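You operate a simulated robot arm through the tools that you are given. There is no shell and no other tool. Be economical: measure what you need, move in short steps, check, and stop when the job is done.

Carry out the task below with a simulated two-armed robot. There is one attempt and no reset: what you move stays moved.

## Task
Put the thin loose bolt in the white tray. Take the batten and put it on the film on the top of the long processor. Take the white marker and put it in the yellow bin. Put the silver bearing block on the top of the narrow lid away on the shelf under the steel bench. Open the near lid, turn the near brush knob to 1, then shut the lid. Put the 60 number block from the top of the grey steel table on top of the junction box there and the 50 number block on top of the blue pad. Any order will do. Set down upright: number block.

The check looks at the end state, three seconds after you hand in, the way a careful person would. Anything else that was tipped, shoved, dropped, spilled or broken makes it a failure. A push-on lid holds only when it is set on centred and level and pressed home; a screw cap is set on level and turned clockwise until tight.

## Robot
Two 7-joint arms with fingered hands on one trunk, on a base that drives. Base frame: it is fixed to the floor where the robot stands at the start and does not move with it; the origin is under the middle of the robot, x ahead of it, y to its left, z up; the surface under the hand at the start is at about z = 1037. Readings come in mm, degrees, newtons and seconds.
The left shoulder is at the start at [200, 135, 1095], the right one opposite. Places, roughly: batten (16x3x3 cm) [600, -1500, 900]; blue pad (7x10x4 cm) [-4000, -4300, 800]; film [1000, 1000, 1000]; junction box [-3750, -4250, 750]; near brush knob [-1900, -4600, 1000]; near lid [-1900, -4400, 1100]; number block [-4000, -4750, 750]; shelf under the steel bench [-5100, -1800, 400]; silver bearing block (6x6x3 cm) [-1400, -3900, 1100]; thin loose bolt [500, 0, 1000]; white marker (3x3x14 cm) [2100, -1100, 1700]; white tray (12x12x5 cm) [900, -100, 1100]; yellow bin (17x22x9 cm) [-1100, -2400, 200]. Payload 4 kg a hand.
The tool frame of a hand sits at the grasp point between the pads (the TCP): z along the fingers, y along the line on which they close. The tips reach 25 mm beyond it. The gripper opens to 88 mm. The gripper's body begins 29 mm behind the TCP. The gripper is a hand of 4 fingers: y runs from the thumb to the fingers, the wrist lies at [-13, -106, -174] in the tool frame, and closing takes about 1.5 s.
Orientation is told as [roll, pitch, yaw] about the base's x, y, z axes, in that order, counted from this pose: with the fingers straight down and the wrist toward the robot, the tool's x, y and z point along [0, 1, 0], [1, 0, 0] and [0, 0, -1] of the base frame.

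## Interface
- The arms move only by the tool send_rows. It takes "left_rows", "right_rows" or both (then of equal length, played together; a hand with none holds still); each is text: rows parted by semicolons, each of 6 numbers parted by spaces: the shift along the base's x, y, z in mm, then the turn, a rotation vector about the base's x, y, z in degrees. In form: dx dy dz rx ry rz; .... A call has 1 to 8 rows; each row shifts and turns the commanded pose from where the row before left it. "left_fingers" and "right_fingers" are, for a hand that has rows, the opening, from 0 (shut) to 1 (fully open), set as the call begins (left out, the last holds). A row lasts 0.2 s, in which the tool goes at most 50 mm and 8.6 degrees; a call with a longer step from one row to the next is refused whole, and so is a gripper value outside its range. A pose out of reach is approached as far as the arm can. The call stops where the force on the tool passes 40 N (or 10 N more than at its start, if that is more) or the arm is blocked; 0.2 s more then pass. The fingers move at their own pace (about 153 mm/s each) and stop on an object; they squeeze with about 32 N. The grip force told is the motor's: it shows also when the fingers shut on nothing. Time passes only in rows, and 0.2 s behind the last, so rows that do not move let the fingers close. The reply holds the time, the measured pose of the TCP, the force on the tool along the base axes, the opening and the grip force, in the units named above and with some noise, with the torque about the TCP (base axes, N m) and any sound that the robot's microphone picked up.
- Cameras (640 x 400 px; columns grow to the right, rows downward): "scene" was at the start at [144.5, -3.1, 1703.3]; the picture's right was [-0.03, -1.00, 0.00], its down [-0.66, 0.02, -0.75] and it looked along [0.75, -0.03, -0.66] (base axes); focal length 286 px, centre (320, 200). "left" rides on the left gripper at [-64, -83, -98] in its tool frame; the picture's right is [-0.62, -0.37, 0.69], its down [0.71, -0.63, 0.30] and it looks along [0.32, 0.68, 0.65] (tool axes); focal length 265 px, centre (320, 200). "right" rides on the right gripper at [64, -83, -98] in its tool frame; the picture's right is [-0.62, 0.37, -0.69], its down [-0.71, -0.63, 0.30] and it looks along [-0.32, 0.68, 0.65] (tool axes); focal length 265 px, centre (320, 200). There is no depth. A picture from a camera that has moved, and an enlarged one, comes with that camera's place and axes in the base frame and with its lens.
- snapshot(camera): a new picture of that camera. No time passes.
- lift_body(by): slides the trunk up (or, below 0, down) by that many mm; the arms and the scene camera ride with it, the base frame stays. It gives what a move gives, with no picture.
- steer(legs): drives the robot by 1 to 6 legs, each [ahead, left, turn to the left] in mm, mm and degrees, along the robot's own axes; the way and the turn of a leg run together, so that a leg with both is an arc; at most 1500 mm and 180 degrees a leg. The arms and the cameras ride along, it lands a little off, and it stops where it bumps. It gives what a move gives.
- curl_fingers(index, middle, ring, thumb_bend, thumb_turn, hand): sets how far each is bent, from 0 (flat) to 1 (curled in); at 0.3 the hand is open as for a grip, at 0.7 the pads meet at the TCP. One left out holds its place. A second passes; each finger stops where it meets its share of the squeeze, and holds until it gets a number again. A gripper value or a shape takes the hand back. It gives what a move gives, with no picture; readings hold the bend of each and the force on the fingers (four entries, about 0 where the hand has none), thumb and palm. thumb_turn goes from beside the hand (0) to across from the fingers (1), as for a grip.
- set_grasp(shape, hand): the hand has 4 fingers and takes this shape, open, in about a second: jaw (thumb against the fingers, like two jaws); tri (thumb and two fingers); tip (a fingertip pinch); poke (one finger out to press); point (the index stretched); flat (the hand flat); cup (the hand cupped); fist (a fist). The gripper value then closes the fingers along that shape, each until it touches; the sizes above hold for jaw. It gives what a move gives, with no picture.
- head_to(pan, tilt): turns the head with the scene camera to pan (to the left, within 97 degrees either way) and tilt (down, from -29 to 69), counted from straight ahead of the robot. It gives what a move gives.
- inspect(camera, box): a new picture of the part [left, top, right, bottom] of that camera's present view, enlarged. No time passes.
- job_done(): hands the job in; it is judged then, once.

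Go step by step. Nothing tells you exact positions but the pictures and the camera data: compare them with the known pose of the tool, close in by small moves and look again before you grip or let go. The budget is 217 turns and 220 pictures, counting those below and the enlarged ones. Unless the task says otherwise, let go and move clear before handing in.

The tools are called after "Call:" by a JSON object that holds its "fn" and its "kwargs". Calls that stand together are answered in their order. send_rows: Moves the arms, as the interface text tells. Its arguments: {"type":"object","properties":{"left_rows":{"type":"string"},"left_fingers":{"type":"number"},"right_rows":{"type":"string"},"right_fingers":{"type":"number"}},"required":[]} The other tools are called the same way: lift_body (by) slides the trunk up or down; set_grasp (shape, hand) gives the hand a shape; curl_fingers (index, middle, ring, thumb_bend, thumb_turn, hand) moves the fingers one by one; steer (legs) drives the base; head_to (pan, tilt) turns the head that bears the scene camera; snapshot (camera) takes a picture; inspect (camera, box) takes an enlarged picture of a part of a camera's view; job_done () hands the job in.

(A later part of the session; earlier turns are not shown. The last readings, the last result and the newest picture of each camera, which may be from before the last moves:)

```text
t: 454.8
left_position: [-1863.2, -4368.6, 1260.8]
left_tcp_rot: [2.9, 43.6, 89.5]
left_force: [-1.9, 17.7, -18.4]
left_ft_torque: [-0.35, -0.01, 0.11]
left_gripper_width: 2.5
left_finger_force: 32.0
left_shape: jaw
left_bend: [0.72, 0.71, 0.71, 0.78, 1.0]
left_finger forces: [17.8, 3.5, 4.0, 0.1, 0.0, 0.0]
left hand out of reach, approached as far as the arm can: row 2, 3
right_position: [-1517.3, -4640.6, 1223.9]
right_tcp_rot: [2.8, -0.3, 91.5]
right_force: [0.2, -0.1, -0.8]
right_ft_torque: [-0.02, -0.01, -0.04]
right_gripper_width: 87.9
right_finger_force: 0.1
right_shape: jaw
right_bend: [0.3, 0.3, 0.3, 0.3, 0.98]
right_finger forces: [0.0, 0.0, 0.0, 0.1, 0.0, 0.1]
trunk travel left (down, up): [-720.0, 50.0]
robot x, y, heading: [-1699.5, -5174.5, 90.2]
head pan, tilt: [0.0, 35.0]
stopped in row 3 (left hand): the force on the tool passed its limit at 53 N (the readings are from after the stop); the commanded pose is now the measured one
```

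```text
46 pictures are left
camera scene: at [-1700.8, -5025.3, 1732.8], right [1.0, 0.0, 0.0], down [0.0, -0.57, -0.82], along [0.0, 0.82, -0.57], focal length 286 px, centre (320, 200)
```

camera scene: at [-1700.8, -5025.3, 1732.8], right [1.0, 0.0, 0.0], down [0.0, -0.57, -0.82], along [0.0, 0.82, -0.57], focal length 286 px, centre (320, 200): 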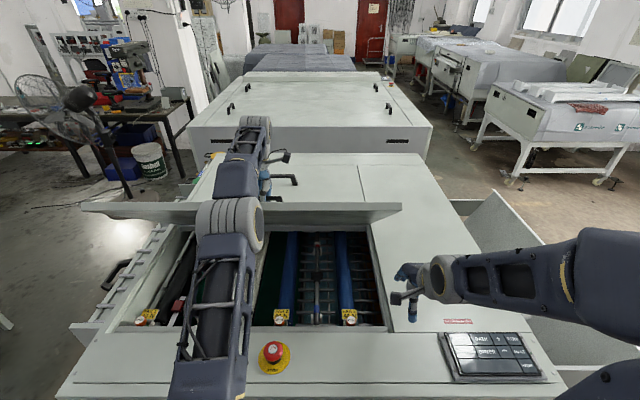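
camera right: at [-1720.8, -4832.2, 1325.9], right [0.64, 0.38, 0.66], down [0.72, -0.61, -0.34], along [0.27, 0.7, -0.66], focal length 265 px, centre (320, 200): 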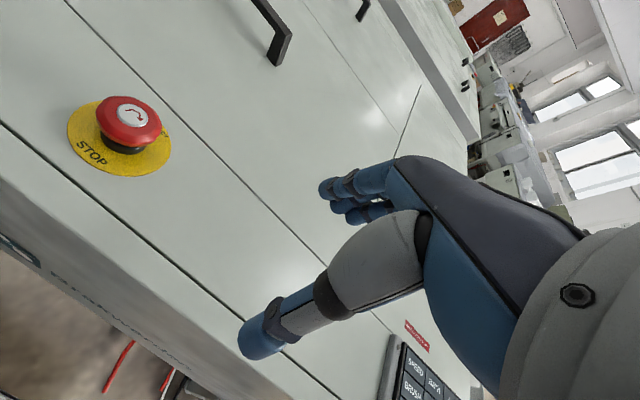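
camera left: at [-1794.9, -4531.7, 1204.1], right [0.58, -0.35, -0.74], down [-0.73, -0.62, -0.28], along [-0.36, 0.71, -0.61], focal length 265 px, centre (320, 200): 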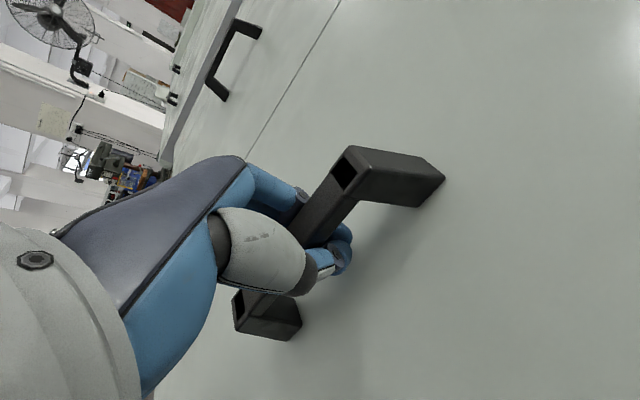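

The hand's turn is at its limit at ~42°. I'll bring the right hand, closed, under the lid's front edge as a support, then see whether the lid stays by itself.

Call:
{"fn": "send_rows", "kwargs": {"right_rows": "-10 -3 5 8 0 0; -10 -3 5 8 0 0; -10 -3 5 8 0 0; -10 -3 5 8 0 0; -10 0 5 8 0 0; -10 0 5 8 0 0; -10 0 5 8 0 0; -10 0 5 8 0 0", "right_fingers": 0}}

Call:
{"fn": "send_rows", "kwargs": {"right_rows": "0 35 0 0 0 0; 0 35 0 0 0 0; 0 35 5 0 0 0; 0 25 5 0 0 0; 0 0 0 0 0 0"}}

Call:
{"fn": "snapshot", "kwargs": {"camera": "scene"}}

Call:
{"fn": "snapshot", "kwargs": {"camera": "right"}}

```text
t: 456.1
left_position: [-1863.8, -4367.0, 1262.6]
left_tcp_rot: [3.0, 43.1, 89.6]
left_force: [-2.9, 21.7, -13.0]
left_ft_torque: [-0.19, 0.02, 0.16]
left_gripper_width: 2.6
left_finger_force: 31.5
left_shape: jaw
left_bend: [0.72, 0.71, 0.71, 0.78, 1.0]
left_finger forces: [16.9, 2.8, 3.3, 0.1, 0.1, 0.1]
right_position: [-1540.1, -4534.6, 1318.4]
right_tcp_rot: [1.3, -45.0, 92.2]
right_force: [-0.3, -2.9, -0.9]
right_ft_torque: [0.17, -0.01, -0.06]
right_gripper_width: 0.0
right_finger_force: 32.0
right_shape: jaw
right_bend: [0.7, 0.7, 0.7, 0.4, 1.0]
right_finger forces: [0.0, 3.6, 0.0, 0.1, 0.0, 0.0]
right hand out of reach, approached as far as the arm can: row 1, 2, 3, 4, 5, 6
trunk travel left (down, up): [-720.0, 50.0]
robot x, y, heading: [-1697.7, -5176.0, 90.3]
head pan, tilt: [0.0, 35.0]
stopped in row 6 (left hand): the force on the tool passed its limit at 43 N (the readings are from after the stop); the commanded pose is now the measured one
```

```text
t: 456.4
left_position: [-1863.0, -4364.4, 1262.1]
left_tcp_rot: [3.1, 42.3, 89.7]
left_force: [-2.3, 19.4, -7.1]
left_ft_torque: [-0.2, -0.01, 0.09]
left_gripper_width: 2.1
left_finger_force: 32.3
left_shape: jaw
left_bend: [0.72, 0.71, 0.71, 0.78, 1.0]
left_finger forces: [13.4, 2.8, 3.1, 0.1, 0.3, 0.0]
right_position: [-1538.6, -4526.3, 1317.2]
right_tcp_rot: [1.4, -44.7, 92.0]
right_force: [-0.3, -5.6, -0.9]
right_ft_torque: [0.29, 0.03, -0.05]
right_gripper_width: 0.0
right_finger_force: 32.3
right_shape: jaw
right_bend: [0.7, 0.7, 0.7, 0.4, 1.0]
right_finger forces: [0.0, 4.8, 0.0, 0.0, 0.1, 0.0]
trunk travel left (down, up): [-720.0, 50.0]
robot x, y, heading: [-1699.7, -5177.0, 90.2]
head pan, tilt: [0.0, 35.0]
stopped in row 1 (left hand): the force on the tool passed its limit at 51 N (the readings are from after the stop); the commanded pose is now the measured one
```

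```text
45 pictures are left
camera scene: at [-1700.7, -5025.8, 1733.4], right [1.0, 0.0, 0.0], down [0.0, -0.57, -0.82], along [0.0, 0.82, -0.57], focal length 286 px, centre (320, 200)
```

scene: 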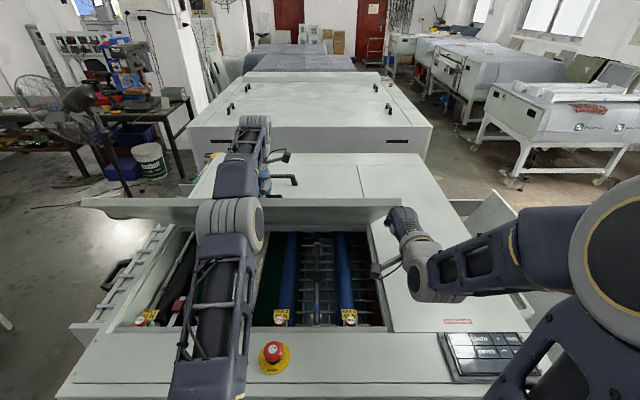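

```text
44 pictures are left
camera right: at [-1596.8, -4657.6, 1329.4], right [0.64, -0.19, 0.74], down [0.71, -0.19, -0.67], along [0.27, 0.96, 0.01], focal length 265 px, centre (320, 200)
```

right: 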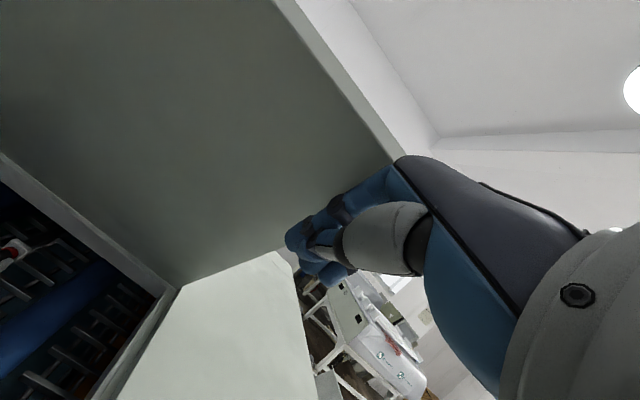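

The right hand rests against the underside. Now release the left hand's grip gently and see whether the lid holds.

Call:
{"fn": "send_rows", "kwargs": {"left_rows": "0 0 0 0 0 0; 0 0 0 0 0 0; 0 0 0 0 0 0; 0 0 0 0 0 0", "left_fingers": 1}}

Call:
{"fn": "snapshot", "kwargs": {"camera": "scene"}}

```text
t: 457.4
left_position: [-1864.0, -4366.9, 1262.7]
left_tcp_rot: [3.1, 42.4, 89.6]
left_force: [-0.4, 1.6, 1.5]
left_ft_torque: [-0.14, -0.01, -0.01]
left_gripper_width: 87.9
left_finger_force: 0.0
left_shape: jaw
left_bend: [0.3, 0.3, 0.3, 0.29, 0.98]
left_finger forces: [0.0, 0.1, 0.0, 0.0, 2.2, 0.1]
right_position: [-1539.1, -4527.4, 1315.8]
right_tcp_rot: [1.4, -45.0, 92.2]
right_force: [0.7, 0.1, 0.1]
right_ft_torque: [-0.03, 0.0, -0.01]
right_gripper_width: 0.0
right_finger_force: 31.7
right_shape: jaw
right_bend: [0.7, 0.7, 0.7, 0.41, 1.0]
right_finger forces: [0.1, 0.1, 0.1, 0.0, 0.0, 0.0]
trunk travel left (down, up): [-720.0, 50.0]
robot x, y, heading: [-1699.0, -5173.3, 90.2]
head pan, tilt: [0.0, 35.0]
```

```text
43 pictures are left
camera scene: at [-1700.5, -5027.2, 1733.3], right [1.0, 0.0, 0.0], down [0.0, -0.57, -0.82], along [0.0, 0.82, -0.57], focal length 286 px, centre (320, 200)
```

scene: 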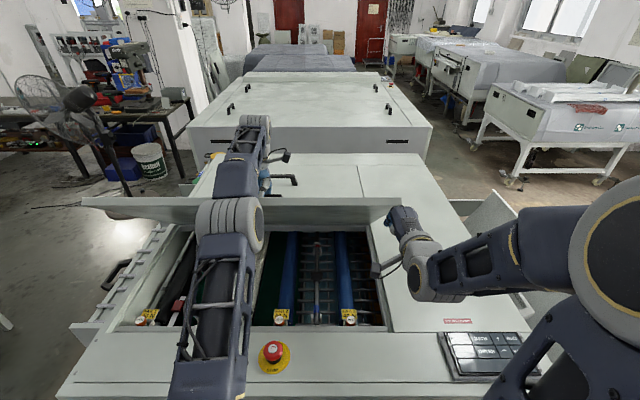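

The lid stays open by itself. Withdraw the left hand up and back over the lid's edge, and look inside.

Call:
{"fn": "send_rows", "kwargs": {"left_rows": "0 25 28 0 0 0; 0 22 26 0 0 0; 0 -5 45 6 0 0; 0 -10 45 7 0 0; -5 -30 35 8 0 0; -10 -40 10 8 0 0; -10 -45 0 7 0 0; -10 -45 0 6 0 0"}}

Call:
{"fn": "send_rows", "kwargs": {"left_rows": "-20 -45 0 0 0 0; -35 -35 -10 0 0 0; -40 -20 -15 0 0 0; -40 0 -20 0 0 0; -40 0 -20 0 0 0; -40 0 -20 0 0 0; -40 0 -20 0 0 0; 0 0 0 0 0 0"}}

Call:
{"fn": "snapshot", "kwargs": {"camera": "scene"}}

```text
t: 458.2
left_position: [-1863.3, -4369.9, 1309.9]
left_tcp_rot: [3.0, 38.8, 89.5]
left_force: [0.0, 15.9, -20.6]
left_ft_torque: [-0.04, -0.22, -0.05]
left_gripper_width: 87.6
left_finger_force: 0.1
left_shape: jaw
left_bend: [0.22, 0.25, 0.23, 0.3, 0.98]
left_finger forces: [10.1, 8.1, 6.4, 0.1, 0.1, 0.0]
left hand out of reach, approached as far as the arm can: row 1, 2
right_position: [-1539.0, -4526.0, 1316.4]
right_tcp_rot: [1.5, -44.9, 92.2]
right_force: [0.1, -0.2, -0.5]
right_ft_torque: [0.01, -0.03, -0.02]
right_gripper_width: 0.1
right_finger_force: 31.5
right_shape: jaw
right_bend: [0.7, 0.7, 0.7, 0.73, 1.0]
right_finger forces: [0.0, 0.0, 0.0, 0.0, 0.1, 0.0]
trunk travel left (down, up): [-720.0, 50.0]
robot x, y, heading: [-1701.9, -5172.6, 90.1]
head pan, tilt: [0.0, 35.0]
stopped in row 3 (left hand): the force on the tool passed its limit at 49 N (the readings are from after the stop); the commanded pose is now the measured one
```

```text
refused: row 2 steps farther than a row can; nothing moved
```

```text
42 pictures are left
camera scene: at [-1700.6, -5025.2, 1732.9], right [1.0, 0.0, 0.0], down [0.0, -0.57, -0.82], along [0.0, 0.82, -0.57], focal length 286 px, centre (320, 200)
```

scene: 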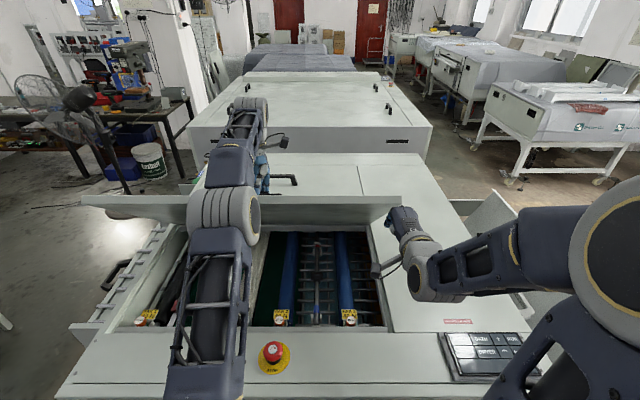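

The fingers hook the bar. Flatten them fully, then lift straight up.

Call:
{"fn": "curl_fingers", "kwargs": {"hand": "left", "index": 0.0, "middle": 0.0, "ring": 0.0, "thumb_bend": 0.1}}

Call:
{"fn": "send_rows", "kwargs": {"left_rows": "0 0 15 3 0 0; 0 0 20 5 0 0; 0 -5 35 6 0 0; 0 -10 40 7 0 0; 0 -20 40 7 0 0; 0 -35 25 7 0 0; 0 -45 0 3 0 0; 0 -45 0 0 0 0"}}

Call:
{"fn": "snapshot", "kwargs": {"camera": "scene"}}

```text
t: 459.2
left_position: [-1862.8, -4373.0, 1313.6]
left_tcp_rot: [3.2, 38.5, 89.5]
left_force: [0.7, 1.7, 2.3]
left_ft_torque: [-0.15, 0.06, -0.01]
left_gripper_width: 130.6
left_finger_force: 1.7
left_shape: fingers
left_bend: [0.0, 0.0, 0.0, 0.08, 0.98]
left_finger forces: [0.0, 0.0, 0.1, 0.1, 2.9, 0.1]
right_position: [-1539.6, -4526.8, 1318.1]
right_tcp_rot: [1.4, -45.0, 92.2]
right_force: [-0.7, 0.0, 0.3]
right_ft_torque: [0.01, 0.01, -0.02]
right_gripper_width: 0.0
right_finger_force: 32.1
right_shape: jaw
right_bend: [0.7, 0.7, 0.7, 0.73, 1.0]
right_finger forces: [0.0, 0.1, 0.0, 0.0, 0.0, 0.0]
trunk travel left (down, up): [-720.0, 50.0]
robot x, y, heading: [-1701.8, -5172.7, 90.1]
head pan, tilt: [0.0, 35.0]
```

```text
t: 461.0
left_position: [-1864.0, -4534.5, 1489.6]
left_tcp_rot: [3.3, 0.5, 89.5]
left_force: [0.1, -0.7, 0.5]
left_ft_torque: [-0.03, 0.0, 0.0]
left_gripper_width: 129.5
left_finger_force: 0.1
left_shape: fingers
left_bend: [0.0, 0.0, 0.0, 0.1, 0.98]
left_finger forces: [0.1, 0.0, 0.0, 0.1, 0.0, 0.0]
right_position: [-1538.7, -4527.3, 1316.4]
right_tcp_rot: [1.4, -44.9, 92.1]
right_force: [0.6, 0.1, -0.2]
right_ft_torque: [0.01, -0.01, 0.0]
right_gripper_width: 0.0
right_finger_force: 32.1
right_shape: jaw
right_bend: [0.7, 0.7, 0.7, 0.73, 1.0]
right_finger forces: [0.0, 0.1, 0.0, 0.0, 0.0, 0.0]
trunk travel left (down, up): [-720.0, 50.0]
robot x, y, heading: [-1698.6, -5173.0, 90.1]
head pan, tilt: [0.0, 35.0]
```

```text
41 pictures are left
camera scene: at [-1700.4, -5026.4, 1733.2], right [1.0, 0.0, 0.0], down [0.0, -0.57, -0.82], along [0.0, 0.82, -0.57], focal length 286 px, centre (320, 200)
```

scene: 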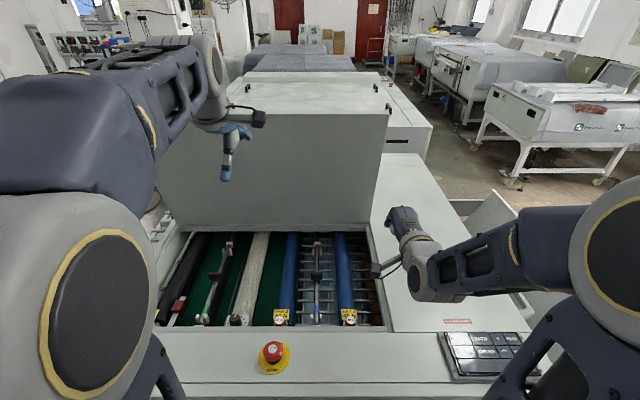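

The lid now stands upright, fully open. Look at the knobs inside.

Call:
{"fn": "inspect", "kwargs": {"camera": "scene", "box": [140, 225, 400, 335]}}

```text
2.46 times, centred on (270, 280) of scene
camera zoom: at [-1700.4, -5026.4, 1733.2], right [1.0, 0.0, 0.0], down [0.0, -0.57, -0.82], along [0.0, 0.82, -0.57], focal length 703 px, centre (443, 3)
```

zoom: 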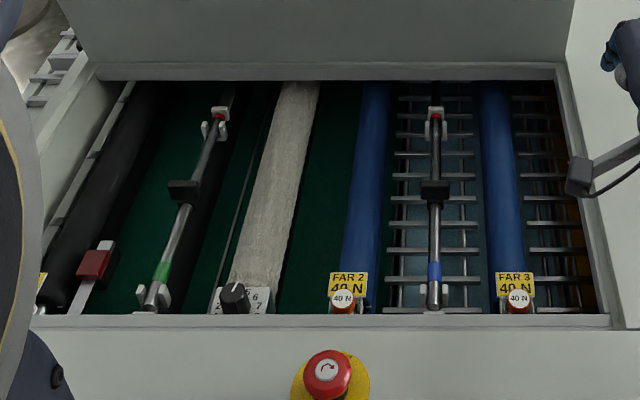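

The near brush knob (black, numbered dial) sits near [-1925, -4585] just inside the front edge. Bring the left hand over it for a close look.

Call:
{"fn": "send_rows", "kwargs": {"left_rows": "-6 -14 -40 0 0 0; -6 -14 -40 0 0 0; -6 -14 -40 0 0 0; -6 -14 -40 0 0 0; -6 -10 -40 0 0 0; -6 -10 -30 0 0 0; 0 0 0 0 0 0", "left_fingers": 0.6}}

Call:
{"fn": "snapshot", "kwargs": {"camera": "left"}}

```text
t: 462.6
left_position: [-1898.4, -4608.1, 1258.9]
left_tcp_rot: [3.4, 0.5, 89.6]
left_force: [-0.1, -1.0, -0.3]
left_ft_torque: [0.03, -0.01, 0.01]
left_gripper_width: 53.3
left_finger_force: 0.1
left_shape: jaw
left_bend: [0.29, 0.4, 0.37, 0.64, 1.0]
left_finger forces: [0.1, 0.1, 0.0, 0.1, 0.0, 0.1]
right_position: [-1539.0, -4527.1, 1318.2]
right_tcp_rot: [1.4, -45.0, 92.1]
right_force: [0.5, 0.2, -0.3]
right_ft_torque: [-0.01, -0.01, 0.02]
right_gripper_width: 0.0
right_finger_force: 31.9
right_shape: jaw
right_bend: [0.7, 0.7, 0.7, 0.73, 1.0]
right_finger forces: [0.1, 0.0, 0.0, 0.0, 0.0, 0.0]
trunk travel left (down, up): [-720.0, 50.0]
robot x, y, heading: [-1702.2, -5176.6, 90.0]
head pan, tilt: [0.0, 35.0]
```

```text
39 pictures are left
camera left: at [-1828.6, -4691.9, 1353.4], right [0.58, -0.38, -0.72], down [-0.73, -0.63, -0.26], along [-0.36, 0.68, -0.64], focal length 265 px, centre (320, 200)
```

left: 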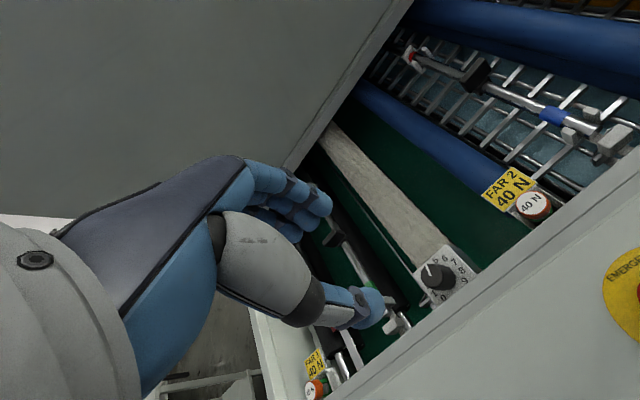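

Call:
{"fn": "inspect", "kwargs": {"camera": "left", "box": [390, 225, 500, 325]}}

```text
4.00 times, centred on (445, 275) of left
camera zoom: at [-1828.6, -4691.9, 1353.4], right [0.58, -0.38, -0.72], down [-0.73, -0.63, -0.26], along [-0.36, 0.68, -0.64], focal length 1062 px, centre (-180, -100)
```

zoom: 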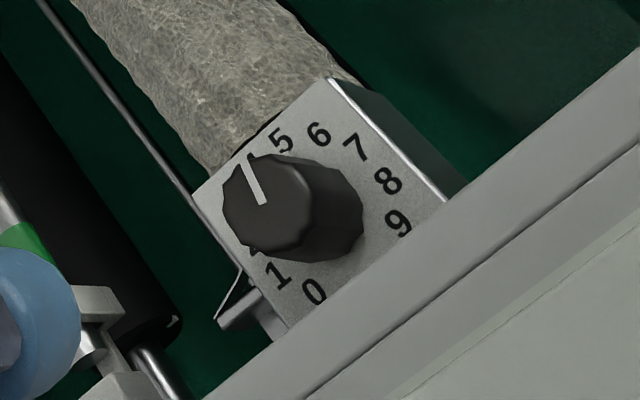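

The dial runs 0–9 clockwise in 30° steps; the pointer is at 5, so "1" needs 120° counter-clockwise. Knob top is at [-1918, -4598, 1073]. I'll pre-turn the hand –60°, narrow the fingers, and come down over it.

Call:
{"fn": "curl_fingers", "kwargs": {"hand": "left", "index": 0.42, "middle": 0.42, "ring": 0.42, "thumb_bend": 0.42, "thumb_turn": 1}}

Call:
{"fn": "send_rows", "kwargs": {"left_rows": "-3 1.4 -16 0 0 -8.57; -3 1.4 -16 0 0 -8.57; -3 1.4 -16 0 0 -8.57; -3 1.4 -16 0 0 -8.57; -3 1.4 -16 0 0 -8.57; -3 1.4 -16 0 0 -8.57; -2 1.6 -20 0 0 -8.57; 0 0 0 0 0 0"}}

Call:
{"fn": "snapshot", "kwargs": {"camera": "left"}}

Call:
{"fn": "inspect", "kwargs": {"camera": "scene", "box": [160, 230, 320, 340]}}

```text
t: 463.6
left_position: [-1898.8, -4607.9, 1257.5]
left_tcp_rot: [3.3, 0.6, 89.5]
left_force: [-0.7, -0.7, 0.0]
left_ft_torque: [0.05, -0.01, 0.0]
left_gripper_width: 59.0
left_finger_force: 0.0
left_shape: fingers
left_bend: [0.42, 0.42, 0.42, 0.42, 0.99]
left_finger forces: [0.1, 0.0, 0.1, 0.0, 0.1, 0.0]
right_position: [-1538.0, -4526.9, 1316.8]
right_tcp_rot: [1.4, -45.0, 92.2]
right_force: [-0.5, -0.2, -0.7]
right_ft_torque: [0.0, 0.01, -0.01]
right_gripper_width: 0.1
right_finger_force: 32.5
right_shape: jaw
right_bend: [0.7, 0.7, 0.7, 0.73, 1.0]
right_finger forces: [0.0, 0.1, 0.1, 0.1, 0.1, 0.0]
trunk travel left (down, up): [-720.0, 50.0]
robot x, y, heading: [-1701.8, -5177.1, 90.2]
head pan, tilt: [0.0, 35.0]
```

```text
t: 465.4
left_position: [-1920.5, -4598.2, 1143.0]
left_tcp_rot: [3.4, 0.5, 29.5]
left_force: [0.4, 0.9, -1.3]
left_ft_torque: [0.03, -0.02, 0.01]
left_gripper_width: 59.0
left_finger_force: 0.1
left_shape: fingers
left_bend: [0.42, 0.42, 0.42, 0.42, 0.99]
left_finger forces: [0.1, 0.1, 0.0, 0.0, 0.0, 0.0]
right_position: [-1538.4, -4527.2, 1317.5]
right_tcp_rot: [1.4, -45.0, 92.2]
right_force: [-0.2, 0.0, -0.4]
right_ft_torque: [-0.04, 0.0, 0.02]
right_gripper_width: 0.1
right_finger_force: 32.1
right_shape: jaw
right_bend: [0.7, 0.7, 0.7, 0.73, 1.0]
right_finger forces: [0.1, 0.0, 0.1, 0.0, 0.0, 0.0]
trunk travel left (down, up): [-720.0, 50.0]
robot x, y, heading: [-1700.9, -5175.6, 90.0]
head pan, tilt: [0.0, 35.0]
```

```text
37 pictures are left
camera left: at [-1956.5, -4700.7, 1237.1], right [-0.04, -0.69, -0.72], down [-0.91, 0.32, -0.26], along [0.41, 0.65, -0.64], focal length 265 px, centre (320, 200)
```

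left: 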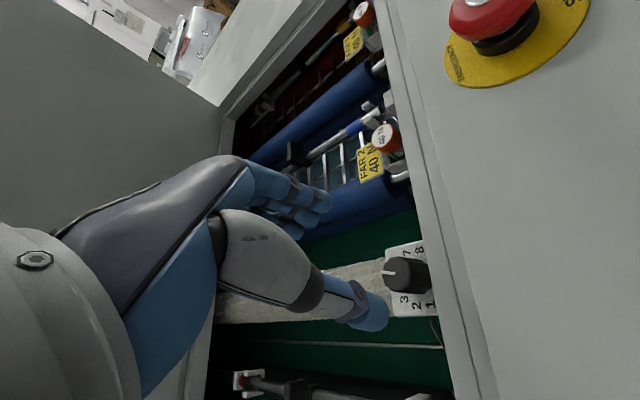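

```text
3.64 times, centred on (240, 285) of scene
camera zoom: at [-1700.5, -5027.0, 1733.3], right [1.0, 0.0, 0.0], down [0.0, -0.57, -0.82], along [0.0, 0.82, -0.57], focal length 1039 px, centre (611, -109)
```

zoom: 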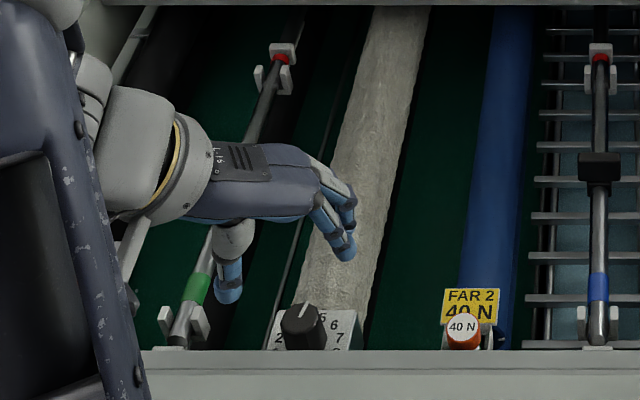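

Better triangulation from both hand views: knob top at [-1925, -4589, 1047]. Turn a further –30° and come down around it.

Call:
{"fn": "send_rows", "kwargs": {"left_rows": "-1 2 -10 0 0 -7.5; -1 2 -10 0 0 -7.5; -1 2 -5 0 0 -7.5; -1 3 -5 0 0 -7.5; 0 0 0 0 0 0"}}

Call:
{"fn": "snapshot", "kwargs": {"camera": "left"}}

```text
t: 466.6
left_position: [-1923.4, -4588.8, 1112.9]
left_tcp_rot: [3.4, 0.5, -0.5]
left_force: [-0.1, 0.6, 0.1]
left_ft_torque: [-0.04, 0.02, -0.03]
left_gripper_width: 59.1
left_finger_force: 0.0
left_shape: fingers
left_bend: [0.42, 0.42, 0.42, 0.42, 0.99]
left_finger forces: [0.1, 0.0, 0.1, 0.0, 0.1, 0.0]
right_position: [-1538.9, -4526.6, 1316.5]
right_tcp_rot: [1.4, -44.9, 92.2]
right_force: [0.1, -0.6, -0.4]
right_ft_torque: [0.0, -0.02, 0.02]
right_gripper_width: 0.0
right_finger_force: 32.2
right_shape: jaw
right_bend: [0.7, 0.7, 0.7, 0.73, 1.0]
right_finger forces: [0.0, 0.0, 0.0, 0.1, 0.0, 0.0]
trunk travel left (down, up): [-720.0, 50.0]
robot x, y, heading: [-1696.5, -5172.2, 90.0]
head pan, tilt: [0.0, 35.0]
```

```text
35 pictures are left
camera left: at [-2005.4, -4659.3, 1207.9], right [-0.38, -0.58, -0.72], down [-0.63, 0.74, -0.26], along [0.68, 0.36, -0.64], focal length 265 px, centre (320, 200)
```

left: 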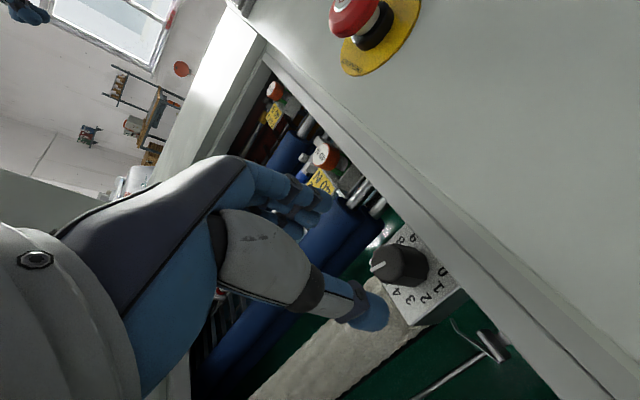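

Knob confirmed at [-1926, -4590, 1045]. Descend around it and close.

Call:
{"fn": "send_rows", "kwargs": {"left_rows": "-2 -1 -20 0 0 0; 0 0 -20 0 0 0; 0 0 -15 0 0 0; 0 0 0 0 0 0"}}

Call:
{"fn": "curl_fingers", "kwargs": {"hand": "left", "index": 0.68, "middle": 0.68, "ring": 0.68, "thumb_bend": 0.68}}

Call:
{"fn": "snapshot", "kwargs": {"camera": "left"}}

```text
t: 467.6
left_position: [-1925.6, -4591.9, 1056.6]
left_tcp_rot: [3.4, 0.4, -0.4]
left_force: [-0.1, 0.7, 0.4]
left_ft_torque: [0.0, 0.04, 0.0]
left_gripper_width: 58.8
left_finger_force: 0.0
left_shape: fingers
left_bend: [0.42, 0.42, 0.42, 0.42, 0.99]
left_finger forces: [0.0, 0.1, 0.0, 0.0, 0.0, 0.1]
right_position: [-1538.5, -4525.4, 1317.4]
right_tcp_rot: [1.4, -45.1, 92.2]
right_force: [0.1, 0.1, 0.5]
right_ft_torque: [-0.04, -0.01, 0.05]
right_gripper_width: 0.2
right_finger_force: 31.7
right_shape: jaw
right_bend: [0.7, 0.7, 0.7, 0.73, 1.0]
right_finger forces: [0.0, 0.0, 0.0, 0.1, 0.1, 0.0]
trunk travel left (down, up): [-720.0, 50.0]
robot x, y, heading: [-1701.1, -5175.7, 90.2]
head pan, tilt: [0.0, 35.0]
```

```text
t: 468.6
left_position: [-1925.4, -4590.4, 1057.7]
left_tcp_rot: [3.3, 0.4, -0.5]
left_force: [1.4, 0.9, -0.4]
left_ft_torque: [0.02, -0.06, 0.01]
left_gripper_width: 20.2
left_finger_force: 7.1
left_shape: fingers
left_bend: [0.61, 0.63, 0.68, 0.6, 1.0]
left_finger forces: [4.0, 3.8, 0.0, 0.0, 6.1, 0.0]
right_position: [-1539.0, -4526.9, 1316.5]
right_tcp_rot: [1.4, -45.0, 92.1]
right_force: [-0.8, 0.2, 0.7]
right_ft_torque: [-0.02, -0.03, -0.03]
right_gripper_width: 0.0
right_finger_force: 31.4
right_shape: jaw
right_bend: [0.7, 0.7, 0.7, 0.73, 1.0]
right_finger forces: [0.0, 0.0, 0.1, 0.1, 0.0, 0.1]
trunk travel left (down, up): [-720.0, 50.0]
robot x, y, heading: [-1699.8, -5175.4, 90.0]
head pan, tilt: [0.0, 35.0]
```

```text
34 pictures are left
camera left: at [-2008.0, -4661.2, 1152.1], right [-0.38, -0.58, -0.72], down [-0.63, 0.74, -0.26], along [0.68, 0.36, -0.64], focal length 265 px, centre (320, 200)
```

left: 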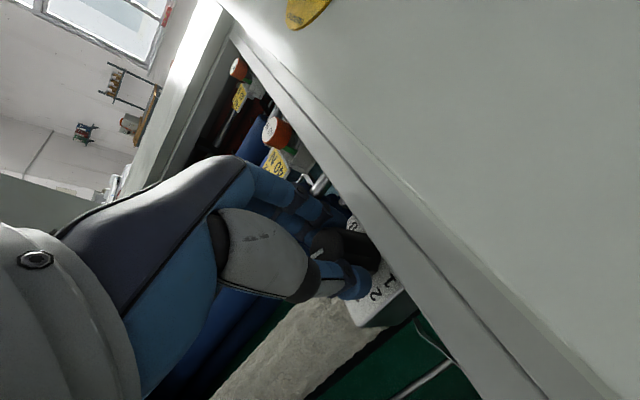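

Knob is between index/middle and thumb. Full squeeze, then turn 60° counter-clockwise.

Call:
{"fn": "send_rows", "kwargs": {"left_rows": "0 0 0 0 0 0; 0 0 0 0 0 0; 0 0 0 0 0 0; 0 0 0 0 0 0; 0 0 0 0 0 0", "left_fingers": 0}}

Call:
{"fn": "send_rows", "kwargs": {"left_rows": "0 0 0 0 0 7.5; 0 0 0 0 0 7.5; 0 0 0 0 0 7.5; 0 0 0 0 0 7.5; 0 0 0 0 0 7.5; 0 0 0 0 0 7.5; 0 0 0 0 0 7.5; 0 0 0 0 0 7.5"}}

Call:
{"fn": "snapshot", "kwargs": {"camera": "left"}}

```text
t: 469.8
left_position: [-1926.4, -4590.4, 1057.1]
left_tcp_rot: [3.3, 0.5, -0.3]
left_force: [-6.0, -1.6, -2.5]
left_ft_torque: [-0.03, 0.12, -0.06]
left_gripper_width: 1.2
left_finger_force: 32.0
left_shape: jaw
left_bend: [0.62, 0.63, 0.7, 0.62, 1.0]
left_finger forces: [20.3, 11.8, 0.1, 0.0, 36.4, 0.0]
right_position: [-1538.6, -4527.2, 1317.9]
right_tcp_rot: [1.4, -45.0, 92.2]
right_force: [-0.1, 0.8, -0.2]
right_ft_torque: [0.01, 0.01, -0.01]
right_gripper_width: 0.0
right_finger_force: 32.5
right_shape: jaw
right_bend: [0.7, 0.7, 0.7, 0.73, 1.0]
right_finger forces: [0.0, 0.1, 0.1, 0.0, 0.0, 0.0]
trunk travel left (down, up): [-720.0, 50.0]
robot x, y, heading: [-1704.4, -5171.9, 90.1]
head pan, tilt: [0.0, 35.0]
```

```text
t: 471.6
left_position: [-1926.2, -4591.4, 1058.2]
left_tcp_rot: [3.3, 0.4, 59.7]
left_force: [5.4, 0.8, -8.2]
left_ft_torque: [0.1, -0.2, -0.02]
left_gripper_width: 1.1
left_finger_force: 32.1
left_shape: jaw
left_bend: [0.62, 0.62, 0.7, 0.62, 1.0]
left_finger forces: [24.7, 13.8, 0.1, 0.0, 33.3, 0.0]
right_position: [-1540.0, -4526.8, 1317.4]
right_tcp_rot: [1.5, -45.0, 92.2]
right_force: [0.7, 0.5, -0.4]
right_ft_torque: [0.0, 0.0, -0.01]
right_gripper_width: 0.0
right_finger_force: 32.3
right_shape: jaw
right_bend: [0.7, 0.7, 0.7, 0.73, 1.0]
right_finger forces: [0.1, 0.0, 0.1, 0.0, 0.0, 0.0]
trunk travel left (down, up): [-720.0, 50.0]
robot x, y, heading: [-1698.4, -5172.4, 90.3]
head pan, tilt: [0.0, 35.0]
```

```text
33 pictures are left
camera left: at [-1905.5, -4698.1, 1152.7], right [0.31, -0.62, -0.72], down [-0.95, -0.18, -0.26], along [0.03, 0.77, -0.64], focal length 265 px, centre (320, 200)
```

left: 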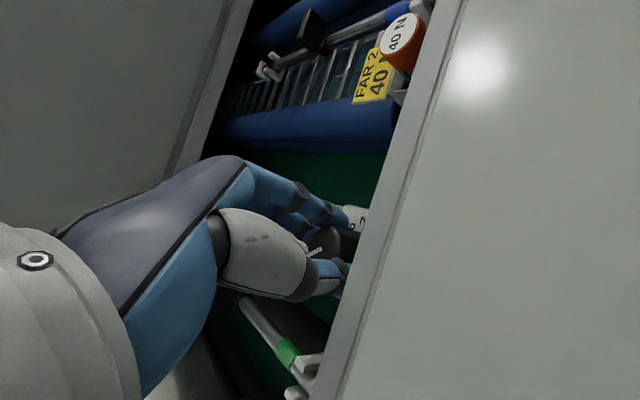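

Turned 60°. Release, lift clear, and check the pointer.

Call:
{"fn": "curl_fingers", "kwargs": {"hand": "left", "index": 0.42, "middle": 0.42, "ring": 0.42, "thumb_bend": 0.42}}

Call:
{"fn": "send_rows", "kwargs": {"left_rows": "0 0 30 0 0 0; 0 0 30 0 0 -7.5; 0 0 0 0 0 -7.5; 0 0 0 0 0 -7.5; 0 0 0 0 0 -7.5; 0 0 0 0 0 -7.5; 0 0 0 0 0 -7.5; 0 0 0 0 0 -7.5"}}

Call:
{"fn": "inspect", "kwargs": {"camera": "left", "box": [340, 210, 480, 330]}}

```text
t: 472.6
left_position: [-1925.8, -4589.1, 1057.1]
left_tcp_rot: [3.4, 0.5, 59.6]
left_force: [2.0, 8.1, 3.9]
left_ft_torque: [-0.11, 0.12, -0.11]
left_gripper_width: 52.2
left_finger_force: 4.5
left_shape: fingers
left_bend: [0.42, 0.42, 0.42, 0.46, 1.0]
left_finger forces: [0.0, 0.1, 0.0, 0.0, 9.0, 0.0]
right_position: [-1540.1, -4525.6, 1317.8]
right_tcp_rot: [1.4, -45.1, 92.2]
right_force: [-0.7, -0.7, 0.7]
right_ft_torque: [0.03, 0.0, -0.04]
right_gripper_width: 0.0
right_finger_force: 31.3
right_shape: jaw
right_bend: [0.7, 0.7, 0.7, 0.73, 1.0]
right_finger forces: [0.0, 0.1, 0.0, 0.0, 0.0, 0.0]
trunk travel left (down, up): [-720.0, 50.0]
robot x, y, heading: [-1702.3, -5175.7, 90.2]
head pan, tilt: [0.0, 35.0]
```

```text
t: 474.4
left_position: [-1924.7, -4590.9, 1117.2]
left_tcp_rot: [3.3, 0.5, 7.0]
left_force: [0.7, -0.1, 0.0]
left_ft_torque: [0.0, 0.0, -0.01]
left_gripper_width: 58.4
left_finger_force: 0.1
left_shape: fingers
left_bend: [0.42, 0.42, 0.42, 0.42, 1.0]
left_finger forces: [0.0, 0.0, 0.0, 0.1, 0.0, 0.1]
right_position: [-1539.3, -4527.3, 1316.7]
right_tcp_rot: [1.5, -45.0, 92.2]
right_force: [0.1, -0.7, -0.2]
right_ft_torque: [0.04, 0.03, -0.02]
right_gripper_width: 0.0
right_finger_force: 31.7
right_shape: jaw
right_bend: [0.7, 0.7, 0.7, 0.73, 1.0]
right_finger forces: [0.0, 0.0, 0.0, 0.0, 0.0, 0.0]
trunk travel left (down, up): [-720.0, 50.0]
robot x, y, heading: [-1701.5, -5176.3, 90.0]
head pan, tilt: [0.0, 35.0]
```

```text
3.33 times, centred on (410, 270) of left
camera zoom: at [-1997.7, -4671.2, 1212.9], right [-0.3, -0.62, -0.72], down [-0.72, 0.65, -0.26], along [0.63, 0.44, -0.64], focal length 885 px, centre (20, -33)
```

zoom: 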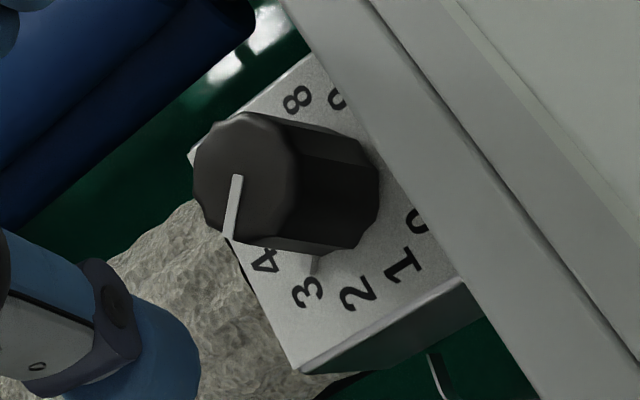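

The pointer now stands at 3, as expected. Second stroke: 60° more.

Call:
{"fn": "send_rows", "kwargs": {"left_rows": "-1 0 -20 0 0 -7.3; 0 0 -20 0 0 0; 0 0 -19 0 0 0; 0 0 0 0 0 0"}}

Call:
{"fn": "curl_fingers", "kwargs": {"hand": "left", "index": 0.68, "middle": 0.68, "ring": 0.68, "thumb_bend": 0.68}}

Call:
{"fn": "send_rows", "kwargs": {"left_rows": "0 0 0 0 0 0; 0 0 0 0 0 0; 0 0 0 0 0 0; 0 0 0 0 0 0; 0 0 0 0 0 0", "left_fingers": 0}}

Call:
{"fn": "send_rows", "kwargs": {"left_rows": "0 0 0 0 0 7.5; 0 0 0 0 0 7.5; 0 0 0 0 0 7.5; 0 0 0 0 0 7.5; 0 0 0 0 0 7.5; 0 0 0 0 0 7.5; 0 0 0 0 0 7.5; 0 0 0 0 0 7.5"}}

Call:
{"fn": "curl_fingers", "kwargs": {"hand": "left", "index": 0.42, "middle": 0.42, "ring": 0.42, "thumb_bend": 0.42}}

Call:
{"fn": "send_rows", "kwargs": {"left_rows": "0 0 30 0 0 0; 0 0 30 0 0 -7.5; 0 0 0 0 0 -7.5; 0 0 0 0 0 -7.5; 0 0 0 0 0 -7.5; 0 0 0 0 0 -7.5; 0 0 0 0 0 -7.5; 0 0 0 0 0 -7.5"}}

Call:
{"fn": "inspect", "kwargs": {"camera": "left", "box": [340, 210, 480, 330]}}

```text
t: 475.4
left_position: [-1927.1, -4590.0, 1058.4]
left_tcp_rot: [3.4, 0.6, -0.1]
left_force: [0.4, -0.5, 0.3]
left_ft_torque: [-0.02, 0.0, 0.02]
left_gripper_width: 58.3
left_finger_force: 0.0
left_shape: fingers
left_bend: [0.42, 0.42, 0.42, 0.42, 1.0]
left_finger forces: [0.1, 0.1, 0.0, 0.0, 0.0, 0.1]
right_position: [-1539.0, -4527.2, 1317.7]
right_tcp_rot: [1.4, -45.0, 92.2]
right_force: [0.3, -0.7, 0.0]
right_ft_torque: [0.0, 0.02, 0.04]
right_gripper_width: 0.1
right_finger_force: 32.3
right_shape: jaw
right_bend: [0.7, 0.7, 0.7, 0.73, 1.0]
right_finger forces: [0.0, 0.0, 0.1, 0.1, 0.1, 0.0]
trunk travel left (down, up): [-720.0, 50.0]
robot x, y, heading: [-1702.6, -5176.2, 90.0]
head pan, tilt: [0.0, 35.0]
```

```text
t: 476.4
left_position: [-1928.9, -4590.6, 1059.4]
left_tcp_rot: [3.4, 0.4, -0.1]
left_force: [6.1, 1.2, -1.3]
left_ft_torque: [0.01, -0.16, -0.03]
left_gripper_width: 20.6
left_finger_force: 7.8
left_shape: fingers
left_bend: [0.59, 0.62, 0.68, 0.61, 1.0]
left_finger forces: [5.5, 4.8, 0.0, 0.0, 4.6, 0.1]
right_position: [-1537.2, -4526.8, 1316.7]
right_tcp_rot: [1.4, -45.0, 92.1]
right_force: [-0.2, -0.3, -0.3]
right_ft_torque: [0.01, -0.03, -0.01]
right_gripper_width: 0.0
right_finger_force: 32.1
right_shape: jaw
right_bend: [0.7, 0.7, 0.7, 0.73, 1.0]
right_finger forces: [0.0, 0.1, 0.1, 0.0, 0.0, 0.0]
trunk travel left (down, up): [-720.0, 50.0]
robot x, y, heading: [-1700.9, -5175.0, 90.1]
head pan, tilt: [0.0, 35.0]
```

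```text
t: 477.6
left_position: [-1928.3, -4590.2, 1058.5]
left_tcp_rot: [3.2, 0.6, -0.2]
left_force: [1.1, 2.3, -3.4]
left_ft_torque: [-0.02, -0.18, 0.06]
left_gripper_width: 1.1
left_finger_force: 32.2
left_shape: jaw
left_bend: [0.61, 0.62, 0.7, 0.63, 1.0]
left_finger forces: [22.3, 12.0, 0.0, 0.0, 31.9, 0.1]
right_position: [-1538.8, -4526.2, 1317.4]
right_tcp_rot: [1.4, -45.0, 92.2]
right_force: [0.0, -0.3, 1.7]
right_ft_torque: [-0.01, 0.03, 0.02]
right_gripper_width: 0.0
right_finger_force: 31.8
right_shape: jaw
right_bend: [0.7, 0.7, 0.7, 0.73, 1.0]
right_finger forces: [0.0, 0.0, 0.0, 0.1, 0.0, 0.1]
trunk travel left (down, up): [-720.0, 50.0]
robot x, y, heading: [-1701.1, -5174.0, 90.2]
head pan, tilt: [0.0, 35.0]
```

```text
t: 479.4
left_position: [-1926.1, -4590.4, 1059.5]
left_tcp_rot: [3.3, 0.5, 60.0]
left_force: [8.4, 0.3, -4.6]
left_ft_torque: [0.09, -0.34, -0.03]
left_gripper_width: 1.2
left_finger_force: 31.7
left_shape: jaw
left_bend: [0.61, 0.62, 0.7, 0.63, 1.0]
left_finger forces: [27.3, 11.8, 0.0, 0.1, 29.8, 0.1]
right_position: [-1539.0, -4526.2, 1316.8]
right_tcp_rot: [1.4, -45.1, 92.2]
right_force: [-0.1, 0.1, -0.6]
right_ft_torque: [0.0, 0.01, 0.02]
right_gripper_width: 0.0
right_finger_force: 32.2
right_shape: jaw
right_bend: [0.7, 0.7, 0.7, 0.73, 1.0]
right_finger forces: [0.0, 0.1, 0.1, 0.0, 0.1, 0.0]
trunk travel left (down, up): [-720.0, 50.0]
robot x, y, heading: [-1701.6, -5177.8, 90.1]
head pan, tilt: [0.0, 35.0]
```

```text
t: 480.4
left_position: [-1927.7, -4590.6, 1058.9]
left_tcp_rot: [3.4, 0.4, 59.7]
left_force: [1.1, 7.6, 3.1]
left_ft_torque: [-0.1, 0.09, -0.15]
left_gripper_width: 53.6
left_finger_force: 3.8
left_shape: fingers
left_bend: [0.42, 0.42, 0.42, 0.46, 1.0]
left_finger forces: [0.0, 0.0, 0.0, 0.0, 7.4, 0.0]
right_position: [-1538.8, -4525.7, 1317.6]
right_tcp_rot: [1.4, -45.0, 92.3]
right_force: [-0.4, -0.4, 0.1]
right_ft_torque: [-0.04, 0.01, 0.03]
right_gripper_width: 0.0
right_finger_force: 32.6
right_shape: jaw
right_bend: [0.7, 0.7, 0.7, 0.73, 1.0]
right_finger forces: [0.0, 0.0, 0.0, 0.0, 0.1, 0.0]
trunk travel left (down, up): [-720.0, 50.0]
robot x, y, heading: [-1702.2, -5175.4, 90.0]
head pan, tilt: [0.0, 35.0]
```

```text
t: 482.2
left_position: [-1926.4, -4591.3, 1119.0]
left_tcp_rot: [3.3, 0.5, 7.2]
left_force: [-0.5, 0.4, 0.4]
left_ft_torque: [-0.02, 0.04, 0.05]
left_gripper_width: 58.6
left_finger_force: 0.0
left_shape: fingers
left_bend: [0.42, 0.42, 0.42, 0.42, 1.0]
left_finger forces: [0.0, 0.0, 0.1, 0.1, 0.0, 0.0]
right_position: [-1539.1, -4526.4, 1318.2]
right_tcp_rot: [1.4, -45.1, 92.2]
right_force: [0.3, 0.0, -0.3]
right_ft_torque: [-0.03, -0.01, 0.0]
right_gripper_width: 0.2
right_finger_force: 31.8
right_shape: jaw
right_bend: [0.7, 0.7, 0.7, 0.73, 1.0]
right_finger forces: [0.0, 0.1, 0.1, 0.0, 0.0, 0.0]
trunk travel left (down, up): [-720.0, 50.0]
robot x, y, heading: [-1702.7, -5176.5, 90.1]
head pan, tilt: [0.0, 35.0]
```

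```text
3.33 times, centred on (410, 270) of left
camera zoom: at [-1999.0, -4671.5, 1213.7], right [-0.3, -0.62, -0.72], down [-0.72, 0.65, -0.26], along [0.63, 0.44, -0.64], focal length 885 px, centre (20, -33)
```

zoom: 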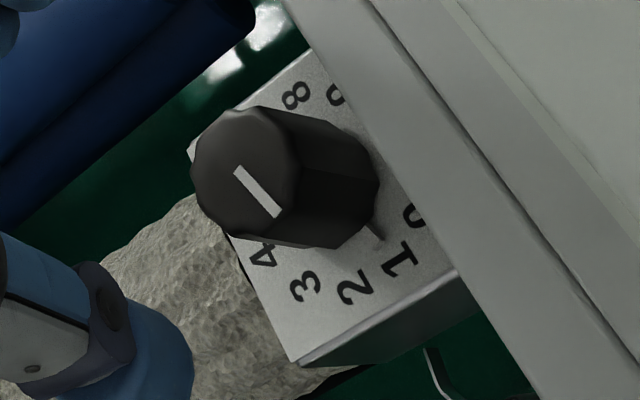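

The pointer's tick now aligns with 1. Next, shut the lid: raise the left hand, unwind it and pitch it so the fingers can hook behind the lid's top edge.

Call:
{"fn": "send_rows", "kwargs": {"left_rows": "3 0 44 0 0 8.4; 3 0 44 0 0 8.4; 3 0 44 0 0 8.4; 3 0 44 0 0 8.4; 3 5 44 0 0 8.4; 3 5 44 0 0 8.4; 3 5 44 0 0 8.4; 3 5 44 0 0 8.4", "left_fingers": 1}}

Call:
{"fn": "send_rows", "kwargs": {"left_rows": "0 15 30 0 0 8; 0 20 30 0 0 7; 0 30 20 7 0 0; 0 35 15 7 0 0; 0 35 10 7 0 0; 0 35 5 7 0 0; 0 35 0 7 0 0; 0 0 0 0 0 0"}}

Call:
{"fn": "snapshot", "kwargs": {"camera": "scene"}}

Call:
{"fn": "snapshot", "kwargs": {"camera": "left"}}

```text
t: 484.0
left_position: [-1903.2, -4569.7, 1468.9]
left_tcp_rot: [3.3, 0.5, 74.6]
left_force: [0.0, 0.4, -0.1]
left_ft_torque: [0.0, -0.02, 0.01]
left_gripper_width: 87.7
left_finger_force: 0.1
left_shape: jaw
left_bend: [0.3, 0.3, 0.3, 0.3, 0.98]
left_finger forces: [0.0, 0.0, 0.1, 0.1, 0.1, 0.0]
right_position: [-1538.2, -4526.9, 1317.9]
right_tcp_rot: [1.5, -45.0, 92.2]
right_force: [0.1, 0.6, 0.0]
right_ft_torque: [-0.03, 0.0, -0.02]
right_gripper_width: 0.0
right_finger_force: 32.7
right_shape: jaw
right_bend: [0.7, 0.7, 0.7, 0.73, 1.0]
right_finger forces: [0.0, 0.0, 0.1, 0.0, 0.1, 0.1]
trunk travel left (down, up): [-720.0, 50.0]
robot x, y, heading: [-1700.6, -5173.7, 90.0]
head pan, tilt: [0.0, 35.0]
```

```text
t: 485.8
left_position: [-1900.8, -4363.5, 1580.1]
left_tcp_rot: [3.8, -34.7, 89.4]
left_force: [0.3, 0.2, 0.1]
left_ft_torque: [0.01, 0.02, -0.02]
left_gripper_width: 87.8
left_finger_force: 0.1
left_shape: jaw
left_bend: [0.3, 0.3, 0.3, 0.3, 0.98]
left_finger forces: [0.1, 0.1, 0.0, 0.1, 0.1, 0.0]
right_position: [-1538.9, -4525.4, 1317.1]
right_tcp_rot: [1.3, -45.0, 92.2]
right_force: [0.2, 0.5, -0.5]
right_ft_torque: [-0.01, 0.02, 0.03]
right_gripper_width: 0.0
right_finger_force: 31.8
right_shape: jaw
right_bend: [0.7, 0.7, 0.7, 0.73, 1.0]
right_finger forces: [0.0, 0.1, 0.1, 0.0, 0.0, 0.0]
trunk travel left (down, up): [-720.0, 50.0]
robot x, y, heading: [-1700.7, -5173.1, 90.2]
head pan, tilt: [0.0, 35.0]
```

```text
30 pictures are left
camera scene: at [-1700.4, -5026.9, 1733.3], right [1.0, 0.0, 0.0], down [0.0, -0.57, -0.82], along [0.0, 0.82, -0.57], focal length 286 px, centre (320, 200)
```

scene: 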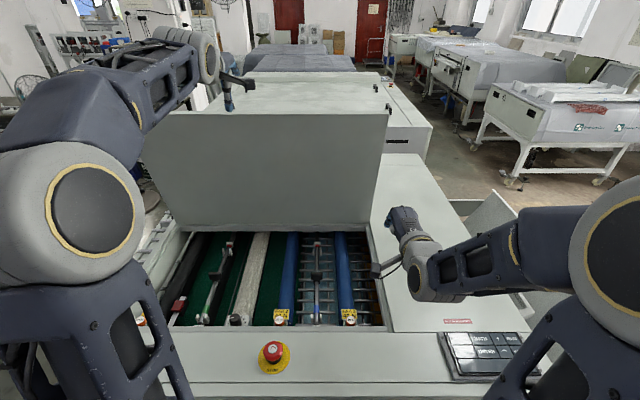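

```text
29 pictures are left
camera left: at [-1830.5, -4487.1, 1610.7], right [0.58, 0.11, -0.81], down [-0.74, -0.37, -0.57], along [-0.36, 0.92, -0.13], focal length 265 px, centre (320, 200)
```

left: 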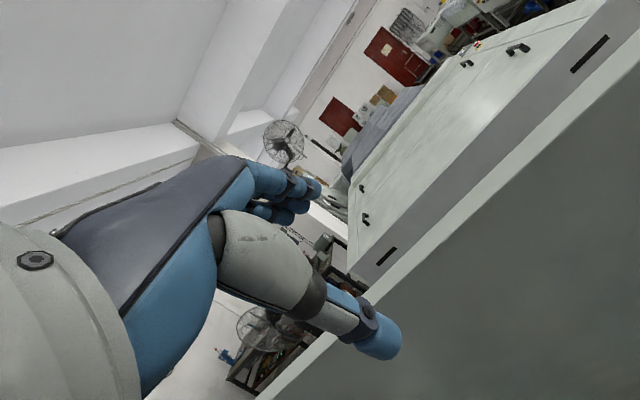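

The lid's top edge is at about y −4338, z 1511. Move over it and down so the fingers are behind and the thumb in front.

Call:
{"fn": "send_rows", "kwargs": {"left_rows": "0 24 0 0 0 0; 0 0 -30 0 0 0; 0 0 -30 0 0 0; 0 0 -25 0 0 0; 0 0 -10 0 0 0; 0 0 0 0 0 0"}}

Call:
{"fn": "snapshot", "kwargs": {"camera": "left"}}

```text
t: 487.2
left_position: [-1901.6, -4341.7, 1487.3]
left_tcp_rot: [3.7, -34.6, 89.4]
left_force: [-0.7, 0.1, 6.0]
left_ft_torque: [0.27, 0.01, -0.01]
left_gripper_width: 88.0
left_finger_force: 0.0
left_shape: jaw
left_bend: [0.28, 0.29, 0.29, 0.3, 0.98]
left_finger forces: [3.1, 0.8, 0.8, 0.1, 0.0, 0.0]
right_position: [-1538.8, -4527.9, 1316.8]
right_tcp_rot: [1.3, -45.0, 92.1]
right_force: [-1.2, -1.0, -0.5]
right_ft_torque: [0.02, -0.03, -0.04]
right_gripper_width: 0.0
right_finger_force: 31.3
right_shape: jaw
right_bend: [0.7, 0.7, 0.7, 0.73, 1.0]
right_finger forces: [0.1, 0.0, 0.0, 0.1, 0.1, 0.1]
trunk travel left (down, up): [-720.0, 50.0]
robot x, y, heading: [-1698.1, -5177.7, 90.2]
head pan, tilt: [0.0, 35.0]
```

```text
28 pictures are left
camera left: at [-1832.2, -4464.9, 1516.6], right [0.57, 0.11, -0.81], down [-0.74, -0.36, -0.57], along [-0.36, 0.93, -0.13], focal length 265 px, centre (320, 200)
```

left: 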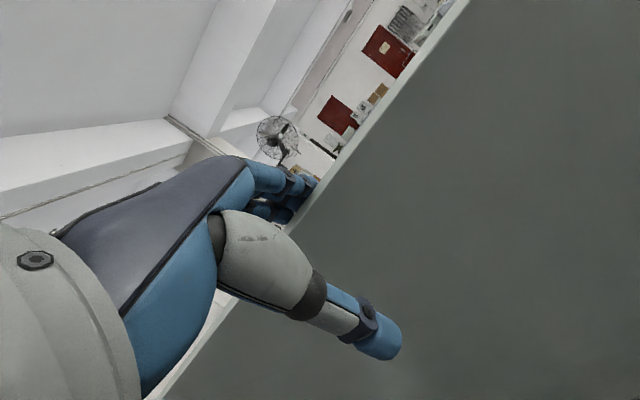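

Fingers seem to rest on the edge rather than behind it. Go up, 25 mm further, and down again, then pull gently.

Call:
{"fn": "send_rows", "kwargs": {"left_rows": "0 0 12 0 0 0; 0 25 0 -6 0 0; 0 0 -20 -4 0 0; 0 0 -15 0 0 0; 0 -10 0 0 0 0; 0 -15 -2 0 0 0; 0 -20 -4 0 0 0; 0 0 0 0 0 0"}}

Call:
{"fn": "snapshot", "kwargs": {"camera": "scene"}}

```text
t: 489.0
left_position: [-1901.7, -4362.7, 1455.6]
left_tcp_rot: [3.5, -24.5, 89.6]
left_force: [-0.1, 2.0, 3.8]
left_ft_torque: [0.05, -0.05, 0.05]
left_gripper_width: 87.8
left_finger_force: 0.1
left_shape: jaw
left_bend: [0.29, 0.3, 0.3, 0.3, 0.98]
left_finger forces: [4.3, 0.0, 0.0, 0.0, 0.0, 0.0]
right_position: [-1538.6, -4527.1, 1318.4]
right_tcp_rot: [1.4, -45.1, 92.2]
right_force: [0.3, -0.4, -0.7]
right_ft_torque: [-0.02, -0.04, 0.03]
right_gripper_width: 0.0
right_finger_force: 31.9
right_shape: jaw
right_bend: [0.7, 0.7, 0.7, 0.73, 1.0]
right_finger forces: [0.1, 0.0, 0.1, 0.0, 0.0, 0.1]
trunk travel left (down, up): [-720.0, 50.0]
robot x, y, heading: [-1700.4, -5174.9, 90.4]
head pan, tilt: [0.0, 35.0]
```

```text
27 pictures are left
camera scene: at [-1700.5, -5026.9, 1733.2], right [1.0, 0.0, 0.0], down [0.0, -0.57, -0.82], along [0.0, 0.82, -0.57], focal length 286 px, centre (320, 200)
```

scene: 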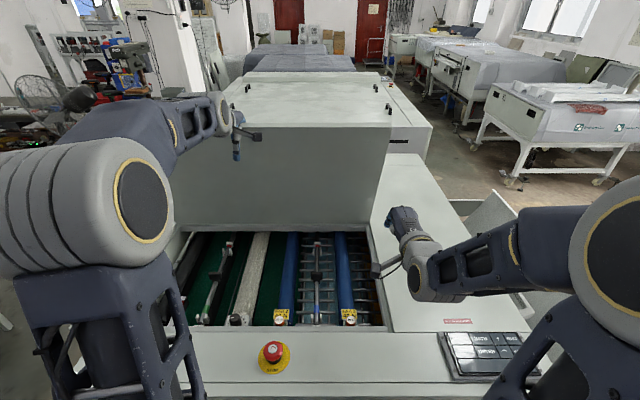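

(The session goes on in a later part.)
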